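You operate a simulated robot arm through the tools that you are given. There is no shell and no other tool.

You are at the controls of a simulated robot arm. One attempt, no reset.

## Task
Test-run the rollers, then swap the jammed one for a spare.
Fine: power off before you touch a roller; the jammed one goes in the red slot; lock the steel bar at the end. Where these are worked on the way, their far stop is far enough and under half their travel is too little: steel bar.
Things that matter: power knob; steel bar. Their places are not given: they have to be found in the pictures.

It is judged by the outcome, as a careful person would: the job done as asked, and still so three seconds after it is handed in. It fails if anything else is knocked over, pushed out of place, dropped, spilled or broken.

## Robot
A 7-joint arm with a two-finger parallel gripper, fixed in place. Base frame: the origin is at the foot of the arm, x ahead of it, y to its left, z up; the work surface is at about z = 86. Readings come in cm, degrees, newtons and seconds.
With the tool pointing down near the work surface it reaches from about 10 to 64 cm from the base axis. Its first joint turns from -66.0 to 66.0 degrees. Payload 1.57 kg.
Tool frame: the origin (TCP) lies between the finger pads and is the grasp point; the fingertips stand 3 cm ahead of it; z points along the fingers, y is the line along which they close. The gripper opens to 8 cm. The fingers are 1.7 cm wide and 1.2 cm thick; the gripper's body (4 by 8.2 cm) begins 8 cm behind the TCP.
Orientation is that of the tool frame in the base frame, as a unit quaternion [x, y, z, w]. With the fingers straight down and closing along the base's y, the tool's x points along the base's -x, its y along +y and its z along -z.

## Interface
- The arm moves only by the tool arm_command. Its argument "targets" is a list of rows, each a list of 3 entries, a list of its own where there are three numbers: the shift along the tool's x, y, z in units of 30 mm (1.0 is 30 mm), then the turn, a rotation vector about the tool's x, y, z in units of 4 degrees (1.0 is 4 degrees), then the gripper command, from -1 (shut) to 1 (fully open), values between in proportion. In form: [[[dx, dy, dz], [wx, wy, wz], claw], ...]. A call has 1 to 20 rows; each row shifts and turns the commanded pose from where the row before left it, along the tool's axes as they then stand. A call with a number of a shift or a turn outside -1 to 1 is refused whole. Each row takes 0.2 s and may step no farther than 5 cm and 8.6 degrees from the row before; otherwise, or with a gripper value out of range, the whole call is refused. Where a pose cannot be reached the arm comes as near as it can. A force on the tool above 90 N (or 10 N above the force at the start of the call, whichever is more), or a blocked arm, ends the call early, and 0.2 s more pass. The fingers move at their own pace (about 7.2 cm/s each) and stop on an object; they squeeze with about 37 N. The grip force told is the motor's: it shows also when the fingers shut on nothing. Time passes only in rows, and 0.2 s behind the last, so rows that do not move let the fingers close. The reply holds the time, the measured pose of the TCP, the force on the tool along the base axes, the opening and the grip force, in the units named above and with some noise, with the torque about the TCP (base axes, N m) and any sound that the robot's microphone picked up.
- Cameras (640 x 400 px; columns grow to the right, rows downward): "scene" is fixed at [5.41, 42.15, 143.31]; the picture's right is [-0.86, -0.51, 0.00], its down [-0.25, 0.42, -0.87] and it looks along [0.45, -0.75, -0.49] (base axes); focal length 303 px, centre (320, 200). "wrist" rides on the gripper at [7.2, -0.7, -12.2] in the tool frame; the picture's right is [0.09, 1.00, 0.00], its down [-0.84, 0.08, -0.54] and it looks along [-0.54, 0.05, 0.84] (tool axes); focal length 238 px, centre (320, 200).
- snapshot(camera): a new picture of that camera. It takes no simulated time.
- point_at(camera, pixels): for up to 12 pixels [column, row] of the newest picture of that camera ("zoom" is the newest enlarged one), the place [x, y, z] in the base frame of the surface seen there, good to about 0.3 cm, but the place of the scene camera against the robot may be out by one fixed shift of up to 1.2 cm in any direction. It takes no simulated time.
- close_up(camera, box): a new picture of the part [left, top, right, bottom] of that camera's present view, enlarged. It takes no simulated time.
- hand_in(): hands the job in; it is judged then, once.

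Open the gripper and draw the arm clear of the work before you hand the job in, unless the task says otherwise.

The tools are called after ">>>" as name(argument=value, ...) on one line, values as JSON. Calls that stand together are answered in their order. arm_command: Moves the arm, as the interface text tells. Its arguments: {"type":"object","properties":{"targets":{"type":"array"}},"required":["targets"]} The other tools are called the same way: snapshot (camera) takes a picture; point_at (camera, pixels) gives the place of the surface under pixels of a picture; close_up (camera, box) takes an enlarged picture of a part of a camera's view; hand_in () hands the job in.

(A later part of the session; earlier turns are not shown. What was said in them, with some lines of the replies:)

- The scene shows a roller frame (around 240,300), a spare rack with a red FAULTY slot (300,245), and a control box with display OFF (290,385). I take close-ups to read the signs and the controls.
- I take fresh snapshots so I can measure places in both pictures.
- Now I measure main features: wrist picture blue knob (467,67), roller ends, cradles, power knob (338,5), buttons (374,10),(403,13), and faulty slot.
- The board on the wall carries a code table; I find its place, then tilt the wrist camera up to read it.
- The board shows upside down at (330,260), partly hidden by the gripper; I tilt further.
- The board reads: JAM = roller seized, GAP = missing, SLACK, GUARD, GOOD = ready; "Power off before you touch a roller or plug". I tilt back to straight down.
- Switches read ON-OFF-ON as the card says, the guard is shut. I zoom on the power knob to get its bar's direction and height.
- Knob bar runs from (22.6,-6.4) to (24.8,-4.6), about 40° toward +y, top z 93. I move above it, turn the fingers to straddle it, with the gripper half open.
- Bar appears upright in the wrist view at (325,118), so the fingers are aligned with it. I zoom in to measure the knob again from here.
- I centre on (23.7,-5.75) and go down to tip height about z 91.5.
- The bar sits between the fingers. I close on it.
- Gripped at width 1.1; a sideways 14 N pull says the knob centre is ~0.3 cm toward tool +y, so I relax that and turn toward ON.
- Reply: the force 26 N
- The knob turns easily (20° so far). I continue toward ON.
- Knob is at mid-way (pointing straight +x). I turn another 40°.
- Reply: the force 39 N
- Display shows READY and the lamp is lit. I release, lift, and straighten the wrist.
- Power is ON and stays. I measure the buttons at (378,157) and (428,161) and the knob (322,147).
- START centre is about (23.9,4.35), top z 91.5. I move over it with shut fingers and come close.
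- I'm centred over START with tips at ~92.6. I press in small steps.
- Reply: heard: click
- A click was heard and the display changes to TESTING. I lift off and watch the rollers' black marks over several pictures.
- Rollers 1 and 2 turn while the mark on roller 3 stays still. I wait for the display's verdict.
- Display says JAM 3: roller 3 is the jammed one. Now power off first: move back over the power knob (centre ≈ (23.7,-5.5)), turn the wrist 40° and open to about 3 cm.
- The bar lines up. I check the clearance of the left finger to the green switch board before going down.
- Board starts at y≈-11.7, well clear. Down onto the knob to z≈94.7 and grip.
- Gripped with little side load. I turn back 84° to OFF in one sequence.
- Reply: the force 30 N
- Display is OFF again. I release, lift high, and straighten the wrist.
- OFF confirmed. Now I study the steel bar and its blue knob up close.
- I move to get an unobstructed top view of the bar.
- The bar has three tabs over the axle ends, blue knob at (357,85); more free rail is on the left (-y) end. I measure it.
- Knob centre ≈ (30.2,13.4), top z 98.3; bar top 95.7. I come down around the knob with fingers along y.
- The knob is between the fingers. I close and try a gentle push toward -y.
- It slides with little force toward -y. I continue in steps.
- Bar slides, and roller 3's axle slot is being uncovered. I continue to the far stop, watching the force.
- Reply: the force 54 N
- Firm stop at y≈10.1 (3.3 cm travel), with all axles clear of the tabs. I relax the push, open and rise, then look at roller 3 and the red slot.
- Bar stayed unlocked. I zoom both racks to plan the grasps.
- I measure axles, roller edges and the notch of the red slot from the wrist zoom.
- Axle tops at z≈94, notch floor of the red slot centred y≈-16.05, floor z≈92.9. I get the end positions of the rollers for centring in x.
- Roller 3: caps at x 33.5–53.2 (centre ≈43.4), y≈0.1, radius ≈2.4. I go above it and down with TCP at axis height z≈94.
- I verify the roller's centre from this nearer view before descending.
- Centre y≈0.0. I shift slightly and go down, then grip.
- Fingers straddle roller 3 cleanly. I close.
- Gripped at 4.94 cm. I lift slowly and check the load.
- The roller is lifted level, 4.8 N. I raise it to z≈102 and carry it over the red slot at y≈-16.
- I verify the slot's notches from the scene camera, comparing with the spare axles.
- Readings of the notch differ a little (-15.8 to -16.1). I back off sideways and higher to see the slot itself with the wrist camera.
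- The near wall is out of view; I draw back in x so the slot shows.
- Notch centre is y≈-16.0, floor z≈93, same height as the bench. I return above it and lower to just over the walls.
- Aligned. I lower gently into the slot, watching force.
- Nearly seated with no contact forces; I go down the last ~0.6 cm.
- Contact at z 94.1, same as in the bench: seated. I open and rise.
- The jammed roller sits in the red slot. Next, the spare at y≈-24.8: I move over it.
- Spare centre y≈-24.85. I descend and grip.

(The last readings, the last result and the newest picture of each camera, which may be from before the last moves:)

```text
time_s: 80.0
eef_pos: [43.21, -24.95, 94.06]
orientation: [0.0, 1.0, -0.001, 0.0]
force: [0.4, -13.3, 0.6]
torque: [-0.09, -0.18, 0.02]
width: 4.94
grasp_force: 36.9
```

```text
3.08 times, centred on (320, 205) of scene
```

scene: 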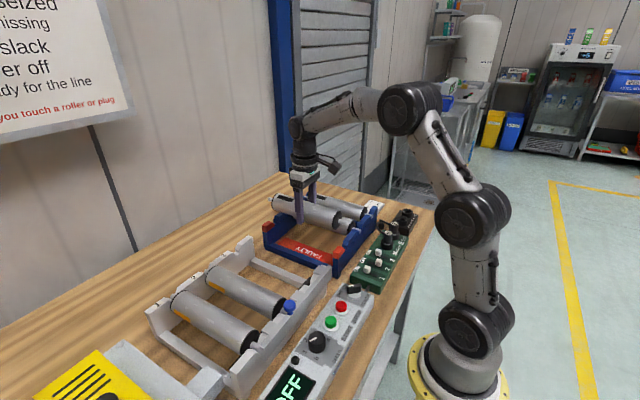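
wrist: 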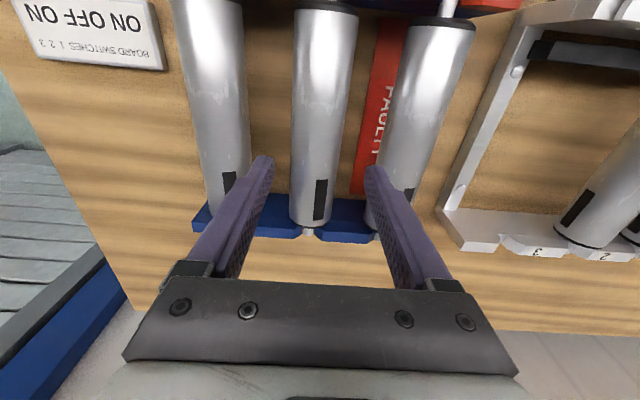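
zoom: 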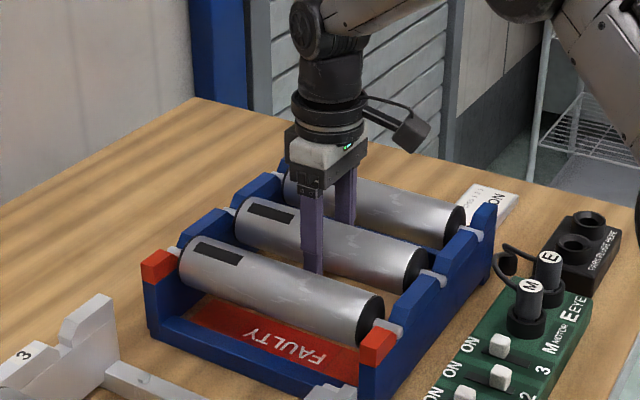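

Gripped; I ease the small side load, lift, and check.

>>> arm_command(targets=[[[0, -0.03, -0.05], [0, 0, 0], -1], [[0, 0, -0.2], [0, 0, 0], -1], [[0, 0, -0.4], [0, 0, 0], -1], [[0, 0, -0.6], [0, 0, 0], -1], [[0, 0, -0.7], [0, 0, 0], -1], [[0, 0, -0.7], [0, 0, 0], -1], [[0, 0, -0.5], [0, 0, 0], -1], [[0, 0, 0], [0, 0, 0], -1], [[0, 0, 0], [0, 0, 0], -1]])

>>> snapshot(camera="scene")

```text
time_s: 82.0
eef_pos: [43.36, -24.93, 103.51]
orientation: [0.0, 1.0, 0.0, 0.0]
force: [1.2, 0.4, -4.2]
torque: [-0.01, 0.03, 0.03]
width: 4.94
grasp_force: 37.2
```

```text
taken
```

scene: 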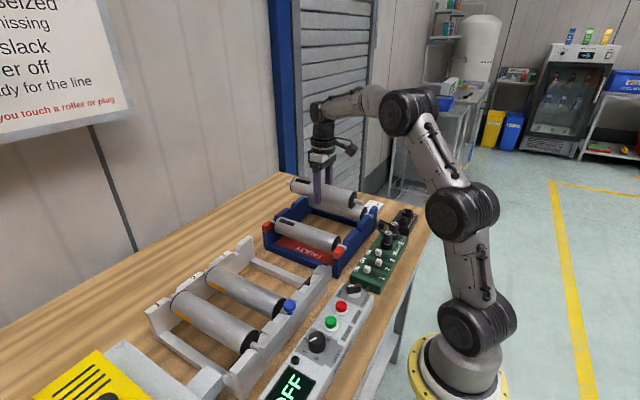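

Spare lifted level. I carry it in +y to y≈0.04 over slot 3 (25 cm).

>>> arm_command(targets=[[[0, 0.5, 0], [0, 0, 0], -1], [[0, 0.8, 0], [0, 0, 0], -1], [[0, 0.8, 0], [0, 0, 0], -1], [[0, 0.8, 0], [0, 0, 0], -1], [[0, 0.8, 0], [0, 0, 0], -1], [[0, 0.8, 0], [0, 0, 0], -1], [[0, 0.8, 0], [0, 0, 0], -1], [[0, 0.8, 0], [0, 0, 0], -1], [[0, 0.8, 0], [0, 0, 0], -1], [[0, 0.8, 0], [0, 0, 0], -1], [[0, 0.63, 0], [0, 0, 0], -1], [[0, 0, 0], [0, 0, 0], -1], [[0, 0, 0], [0, 0, 0], -1]])

>>> snapshot(camera="wrist")

>>> close_up(camera="scene", box=[200, 190, 360, 330])

```text
time_s: 84.8
eef_pos: [43.51, 0.01, 103.5]
orientation: [0.0, 1.0, 0.0, 0.0]
force: [0.1, -0.2, -3.9]
torque: [-0.05, -0.01, 0.0]
width: 4.92
grasp_force: 36.5
```

```text
taken
```

wrist: 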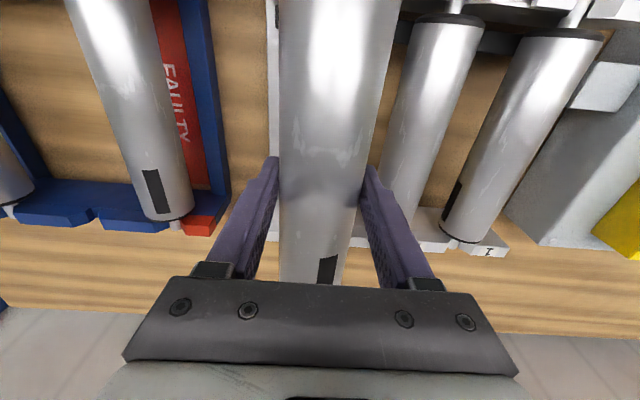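

```text
2.86 times, centred on (280, 260) of scene
```

zoom: 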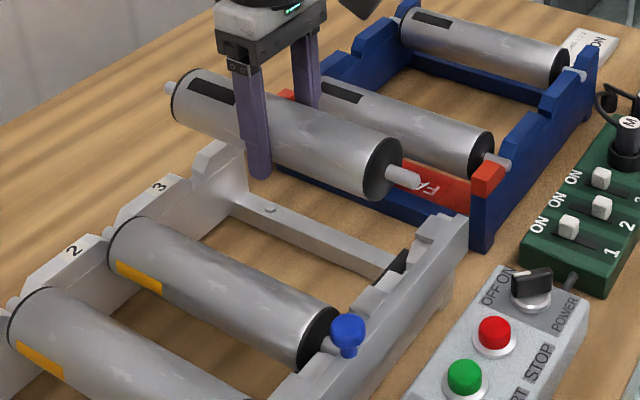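

Aligned over slot 3 with the bar clear. I lower to just above seating.

>>> arm_command(targets=[[[0, 0, 0.5], [0, 0, 0], -1], [[0, 0, 0.6], [0, 0, 0], -1], [[0, 0, 0.5], [0, 0, 0], -1], [[0, 0, 0.4], [0, 0, 0], -1], [[0, 0, 0.3], [0, 0, 0], -1], [[0, 0, 0.3], [0, 0, 0], -1], [[0, 0, 0.2], [0, 0, 0], -1], [[0, 0, 0.15], [0, 0, 0], -1], [[0, 0, 0], [0, 0, 0], -1]])

>>> close_up(camera="scene", box=[200, 190, 360, 330])

```text
time_s: 86.8
eef_pos: [43.38, 0.12, 94.74]
orientation: [0.001, 1.0, 0.001, 0.0]
force: [0.0, -0.1, -3.8]
torque: [-0.02, 0.04, 0.03]
width: 4.94
grasp_force: 37.2
```

```text
2.86 times, centred on (280, 260) of scene
```

zoom: 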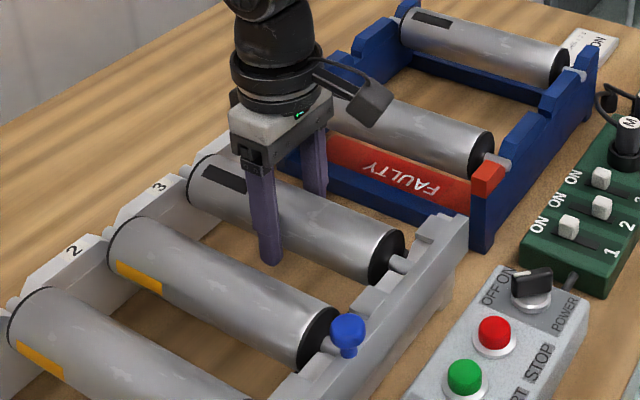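

Axles are entering their notches freely. Last 0.6 cm down.

>>> arm_command(targets=[[[0, 0, 0.07], [0, 0, 0], -1], [[0, 0, 0.07], [0, 0, 0], -1], [[0, 0, 0.06], [0, 0, 0], -1], [[0, 0, 0], [0, 0, 0], -1]])

```text
time_s: 87.8
eef_pos: [43.35, 0.14, 94.11]
orientation: [0.0, 1.0, 0.0, 0.001]
force: [-0.9, 0.5, -0.9]
torque: [0.01, 0.11, 0.05]
width: 4.92
grasp_force: 36.7
```

Load is mostly taken by the notches (z 94.11, as at the start). I settle a hair more, open and rise.

>>> arm_command(targets=[[[0, 0, 0.02], [0, 0, 0], -1], [[0, 0, 0], [0, 0, 0], 0.3], [[0, 0, 0], [0, 0, 0], 0.55], [[0, 0, 0], [0, 0, 0], 0.55], [[0, 0, -0.4], [0, 0, 0], 0.55], [[0, 0, -0.6], [0, 0, 0], 0.55], [[0, 0, -0.8], [0, 0, 0], 0.55], [[0, 0, -0.8], [0, 0, 0], 0.55], [[0.8, 0, -0.9], [0, 0, 0], 0.55], [[0.9, 0, -0.9], [0, 0, 0], 0.55], [[0.9, 0.5, -0.9], [0, 0, 0], 0], [[0, 0.5, 0], [0, 0, 0], 0], [[0, 0, 0], [0, 0, 0], 0]])

>>> snapshot(camera="wrist")

>>> close_up(camera="wrist", box=[180, 40, 480, 240])

>>> close_up(camera="scene", box=[140, 220, 340, 380])

```text
time_s: 90.6
eef_pos: [35.48, 3.1, 109.88]
orientation: [0.0, 1.0, 0.0, 0.0]
force: [-0.3, -0.9, -1.2]
torque: [0.02, -0.03, 0.02]
width: 4.0
grasp_force: 0.0
```

```text
taken
```

wrist: 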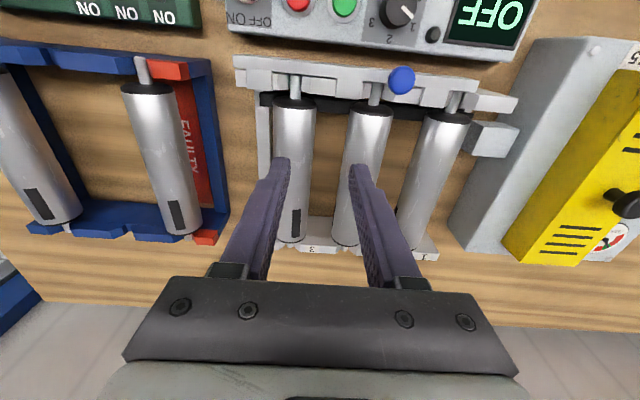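

```text
2.00 times, centred on (330, 140) of wrist
```

zoom: 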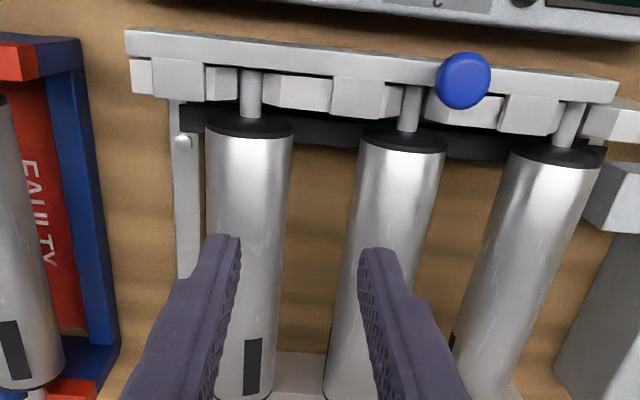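

```text
2.50 times, centred on (240, 300) of scene
```

zoom: 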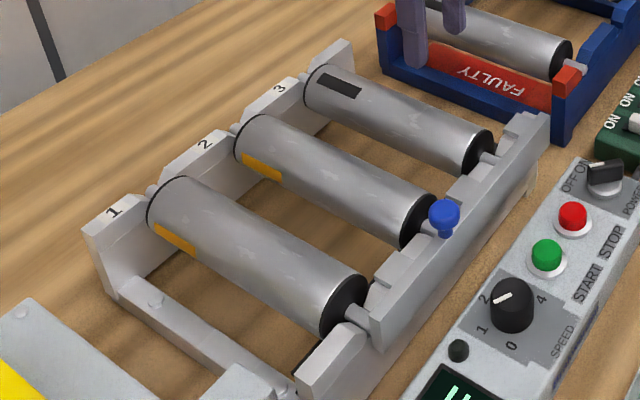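

All seated; the spare's axle lies in notch 3 at both ends. Now I go to the blue knob (now ≈(30.1,10.1)) to lock the bar.

>>> arm_command(targets=[[[0.6, 0.78, 0], [0, 0, 0], 0], [[0.6, 0.78, 0], [0, 0, 0], 0], [[0.59, 0.77, 0], [0, 0, 0], 0], [[0, 0, 0.8], [0, 0, 0], 0], [[0, 0, 0.8], [0, 0, 0], 0], [[0, 0, 0.5], [0, 0, 0], 0], [[0, 0, 0], [0, 0, 0], 0]])

>>> snapshot(camera="wrist")

>>> point_at(camera="wrist", pixels=[[320, 160], [320, 170], [322, 180]])

```text
time_s: 92.2
eef_pos: [30.18, 10.03, 103.64]
orientation: [0.0, 1.0, 0.0, 0.001]
force: [0.0, 0.8, 0.1]
torque: [0.0, 0.02, 0.0]
width: 4.02
grasp_force: 0.1
```

```text
taken
```

wrist: 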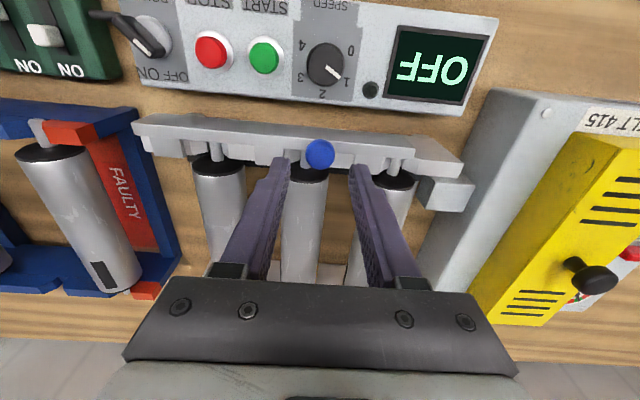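

```text
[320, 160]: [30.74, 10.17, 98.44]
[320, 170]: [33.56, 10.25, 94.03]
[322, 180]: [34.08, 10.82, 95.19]
```

The knob is centred between the fingers. I go down to z 99.2, close, and slide +y back to the lock position.

>>> arm_command(targets=[[[0, 0, 0.6], [0, 0, 0], 0], [[0, 0, 0.5], [0, 0, 0], 0], [[0, 0, 0.38], [0, 0, 0], 0], [[0, 0, 0], [0, 0, 0], 0], [[0, 0, 0], [0, 0, 0], -1], [[0, 0, 0], [0, 0, 0], -1], [[0, 0, 0], [0, 0, 0], -1], [[0, 0.15, 0], [0, 0, 0], -1], [[0, 0.15, 0], [0, 0, 0], -1], [[0, 0.15, 0], [0, 0, 0], -1], [[0, 0, 0], [0, 0, 0], -1]])

```text
time_s: 94.6
eef_pos: [30.13, 11.48, 99.28]
orientation: [-0.001, 1.0, 0.0, 0.0]
force: [1.5, -0.3, 1.1]
torque: [-0.04, 0.26, -0.02]
width: 2.29
grasp_force: 35.9
```

Sliding freely; on to the lock stop (knob at ≈13.4).

>>> arm_command(targets=[[[0, 0.15, 0], [0, 0, 0], -1], [[0, 0.15, 0], [0, 0, 0], -1], [[0, 0.15, 0], [0, 0, 0], -1], [[0, 0.1, 0], [0, 0, 0], -1], [[0, 0.08, 0], [0, 0, 0], -1], [[0, 0, 0], [0, 0, 0], -1]])

>>> close_up(camera="wrist", box=[30, 100, 480, 300])

```text
time_s: 96.0
eef_pos: [30.22, 13.26, 99.09]
orientation: [0.0, 1.0, 0.0, 0.0]
force: [-2.9, 3.4, 2.8]
torque: [0.08, -0.25, -0.04]
width: 2.31
grasp_force: 35.3
```

```text
1.42 times, centred on (255, 200) of wrist
```

zoom: 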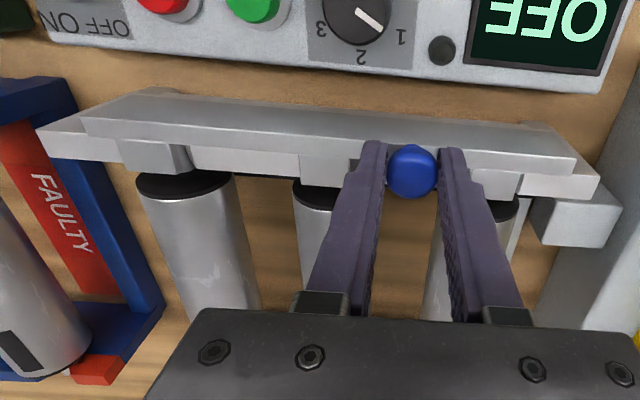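

I press a little further until the stop is felt.

>>> arm_command(targets=[[[0, 0.06, 0], [0, 0, 0], -1], [[0, 0.06, 0], [0, 0, 0], -1], [[0, 0.05, 0], [0, 0, 0], -1], [[0, 0, 0], [0, 0, 0], -1]])

```text
time_s: 97.0
eef_pos: [30.21, 13.58, 99.32]
orientation: [-0.001, 1.0, -0.002, 0.0]
force: [0.4, -25.8, 10.4]
torque: [-0.47, 0.0, -0.06]
width: 2.29
grasp_force: 35.7
```

At 13.5 the stop pushes back with 26 N: bar is fully locked. I relax, open, rise and draw the arm clear.

>>> arm_command(targets=[[[0, -0.06, 0], [0, 0, 0], -1], [[0, 0, 0], [0, 0, 0], 0], [[0, 0, 0], [0, 0, 0], 0], [[0, 0, 0], [0, 0, 0], 0], [[0, 0, -0.4], [0, 0, 0], 0], [[0, 0, -0.8], [0, 0, 0], 0], [[0, 0, -0.9], [0, 0, 0], 0], [[0, 0, -0.9], [0, 0, 0], 0], [[0, 0, -0.9], [0, 0, 0], 0], [[-0.5, -0.6, -0.9], [0, 0, 0], 1], [[-0.5, -0.6, -0.9], [0, 0, 0], 1], [[-0.5, -0.6, -0.9], [0, 0, 0], 1], [[-0.5, -0.6, -0.5], [0, 0, 0], 1], [[0, 0, 0], [0, 0, 0], 1], [[0, 0, 0], [0, 0, 0], 1]])

>>> snapshot(camera="wrist")

>>> snapshot(camera="scene")

>>> close_up(camera="wrist", box=[240, 0, 520, 220])

>>> close_up(camera="scene", box=[140, 180, 400, 400])

```text
time_s: 100.2
eef_pos: [36.32, 6.51, 120.53]
orientation: [-0.001, 1.0, 0.0, 0.0]
force: [0.4, 1.2, -0.5]
torque: [0.0, -0.01, -0.02]
width: 8.03
grasp_force: 0.2
```

```text
taken
```

wrist: 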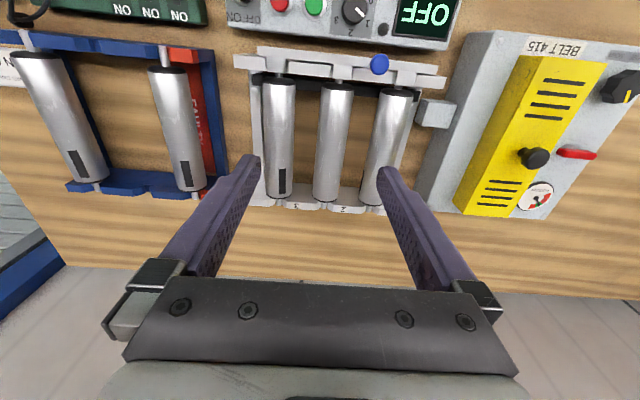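

```text
taken
```

scene: 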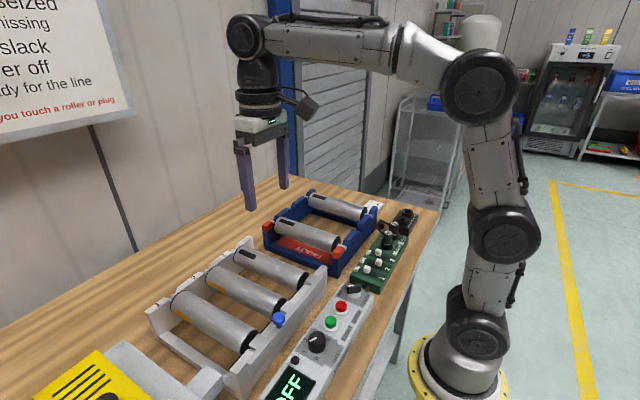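

```text
1.82 times, centred on (380, 110) of wrist
```

zoom: 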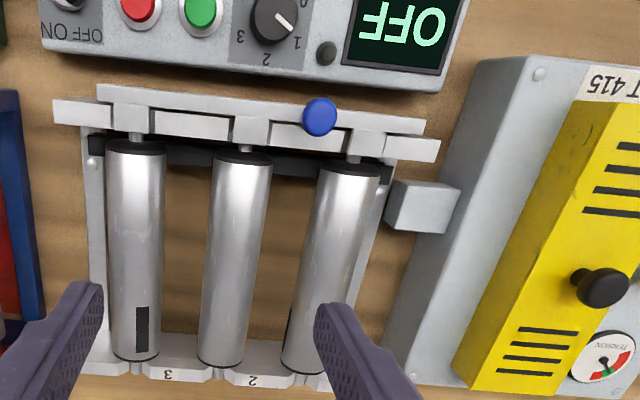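

```text
1.82 times, centred on (270, 290) of scene
```

zoom: 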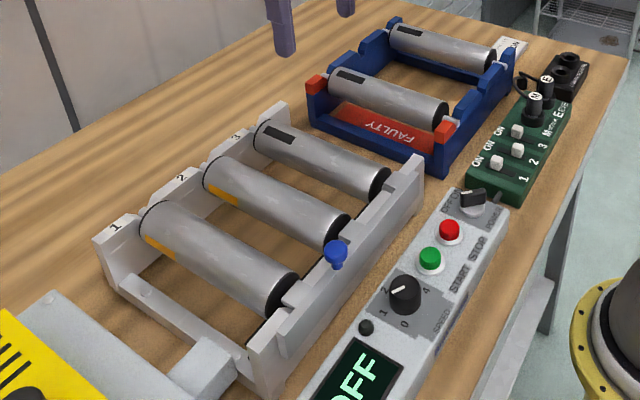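

Final state: tabs cover all three axles, knob back at y≈13.4. The jammed roller is in the red slot and the spare is in place 3. Power is OFF, and the gripper is open and clear, so I hand the job in.

>>> hand_in()

```text
The job is handed in.
```

I test-ran the rollers, found roller 3 jammed, and swapped it for a spare. The job is handed in, but I haven't seen the judgement.

- **Test run:** rollers 1 and 2 turned while roller 3 stayed still, and the display then read JAM 3.
- **Power:** I turned the power knob off before touching any roller. The display read OFF from then on.
- **Swap:** I slid the steel bar to its far stop and put the jammed roller in the red slot. The spare went into place 3.
- **Steel bar:** I slid it back to its stop, so its tabs cover all three axles again.

I did not run a second test with the spare in, since the job didn't ask for one. Nothing else was knocked or moved in the final pictures, and the gripper was open and clear of the work when I handed in.
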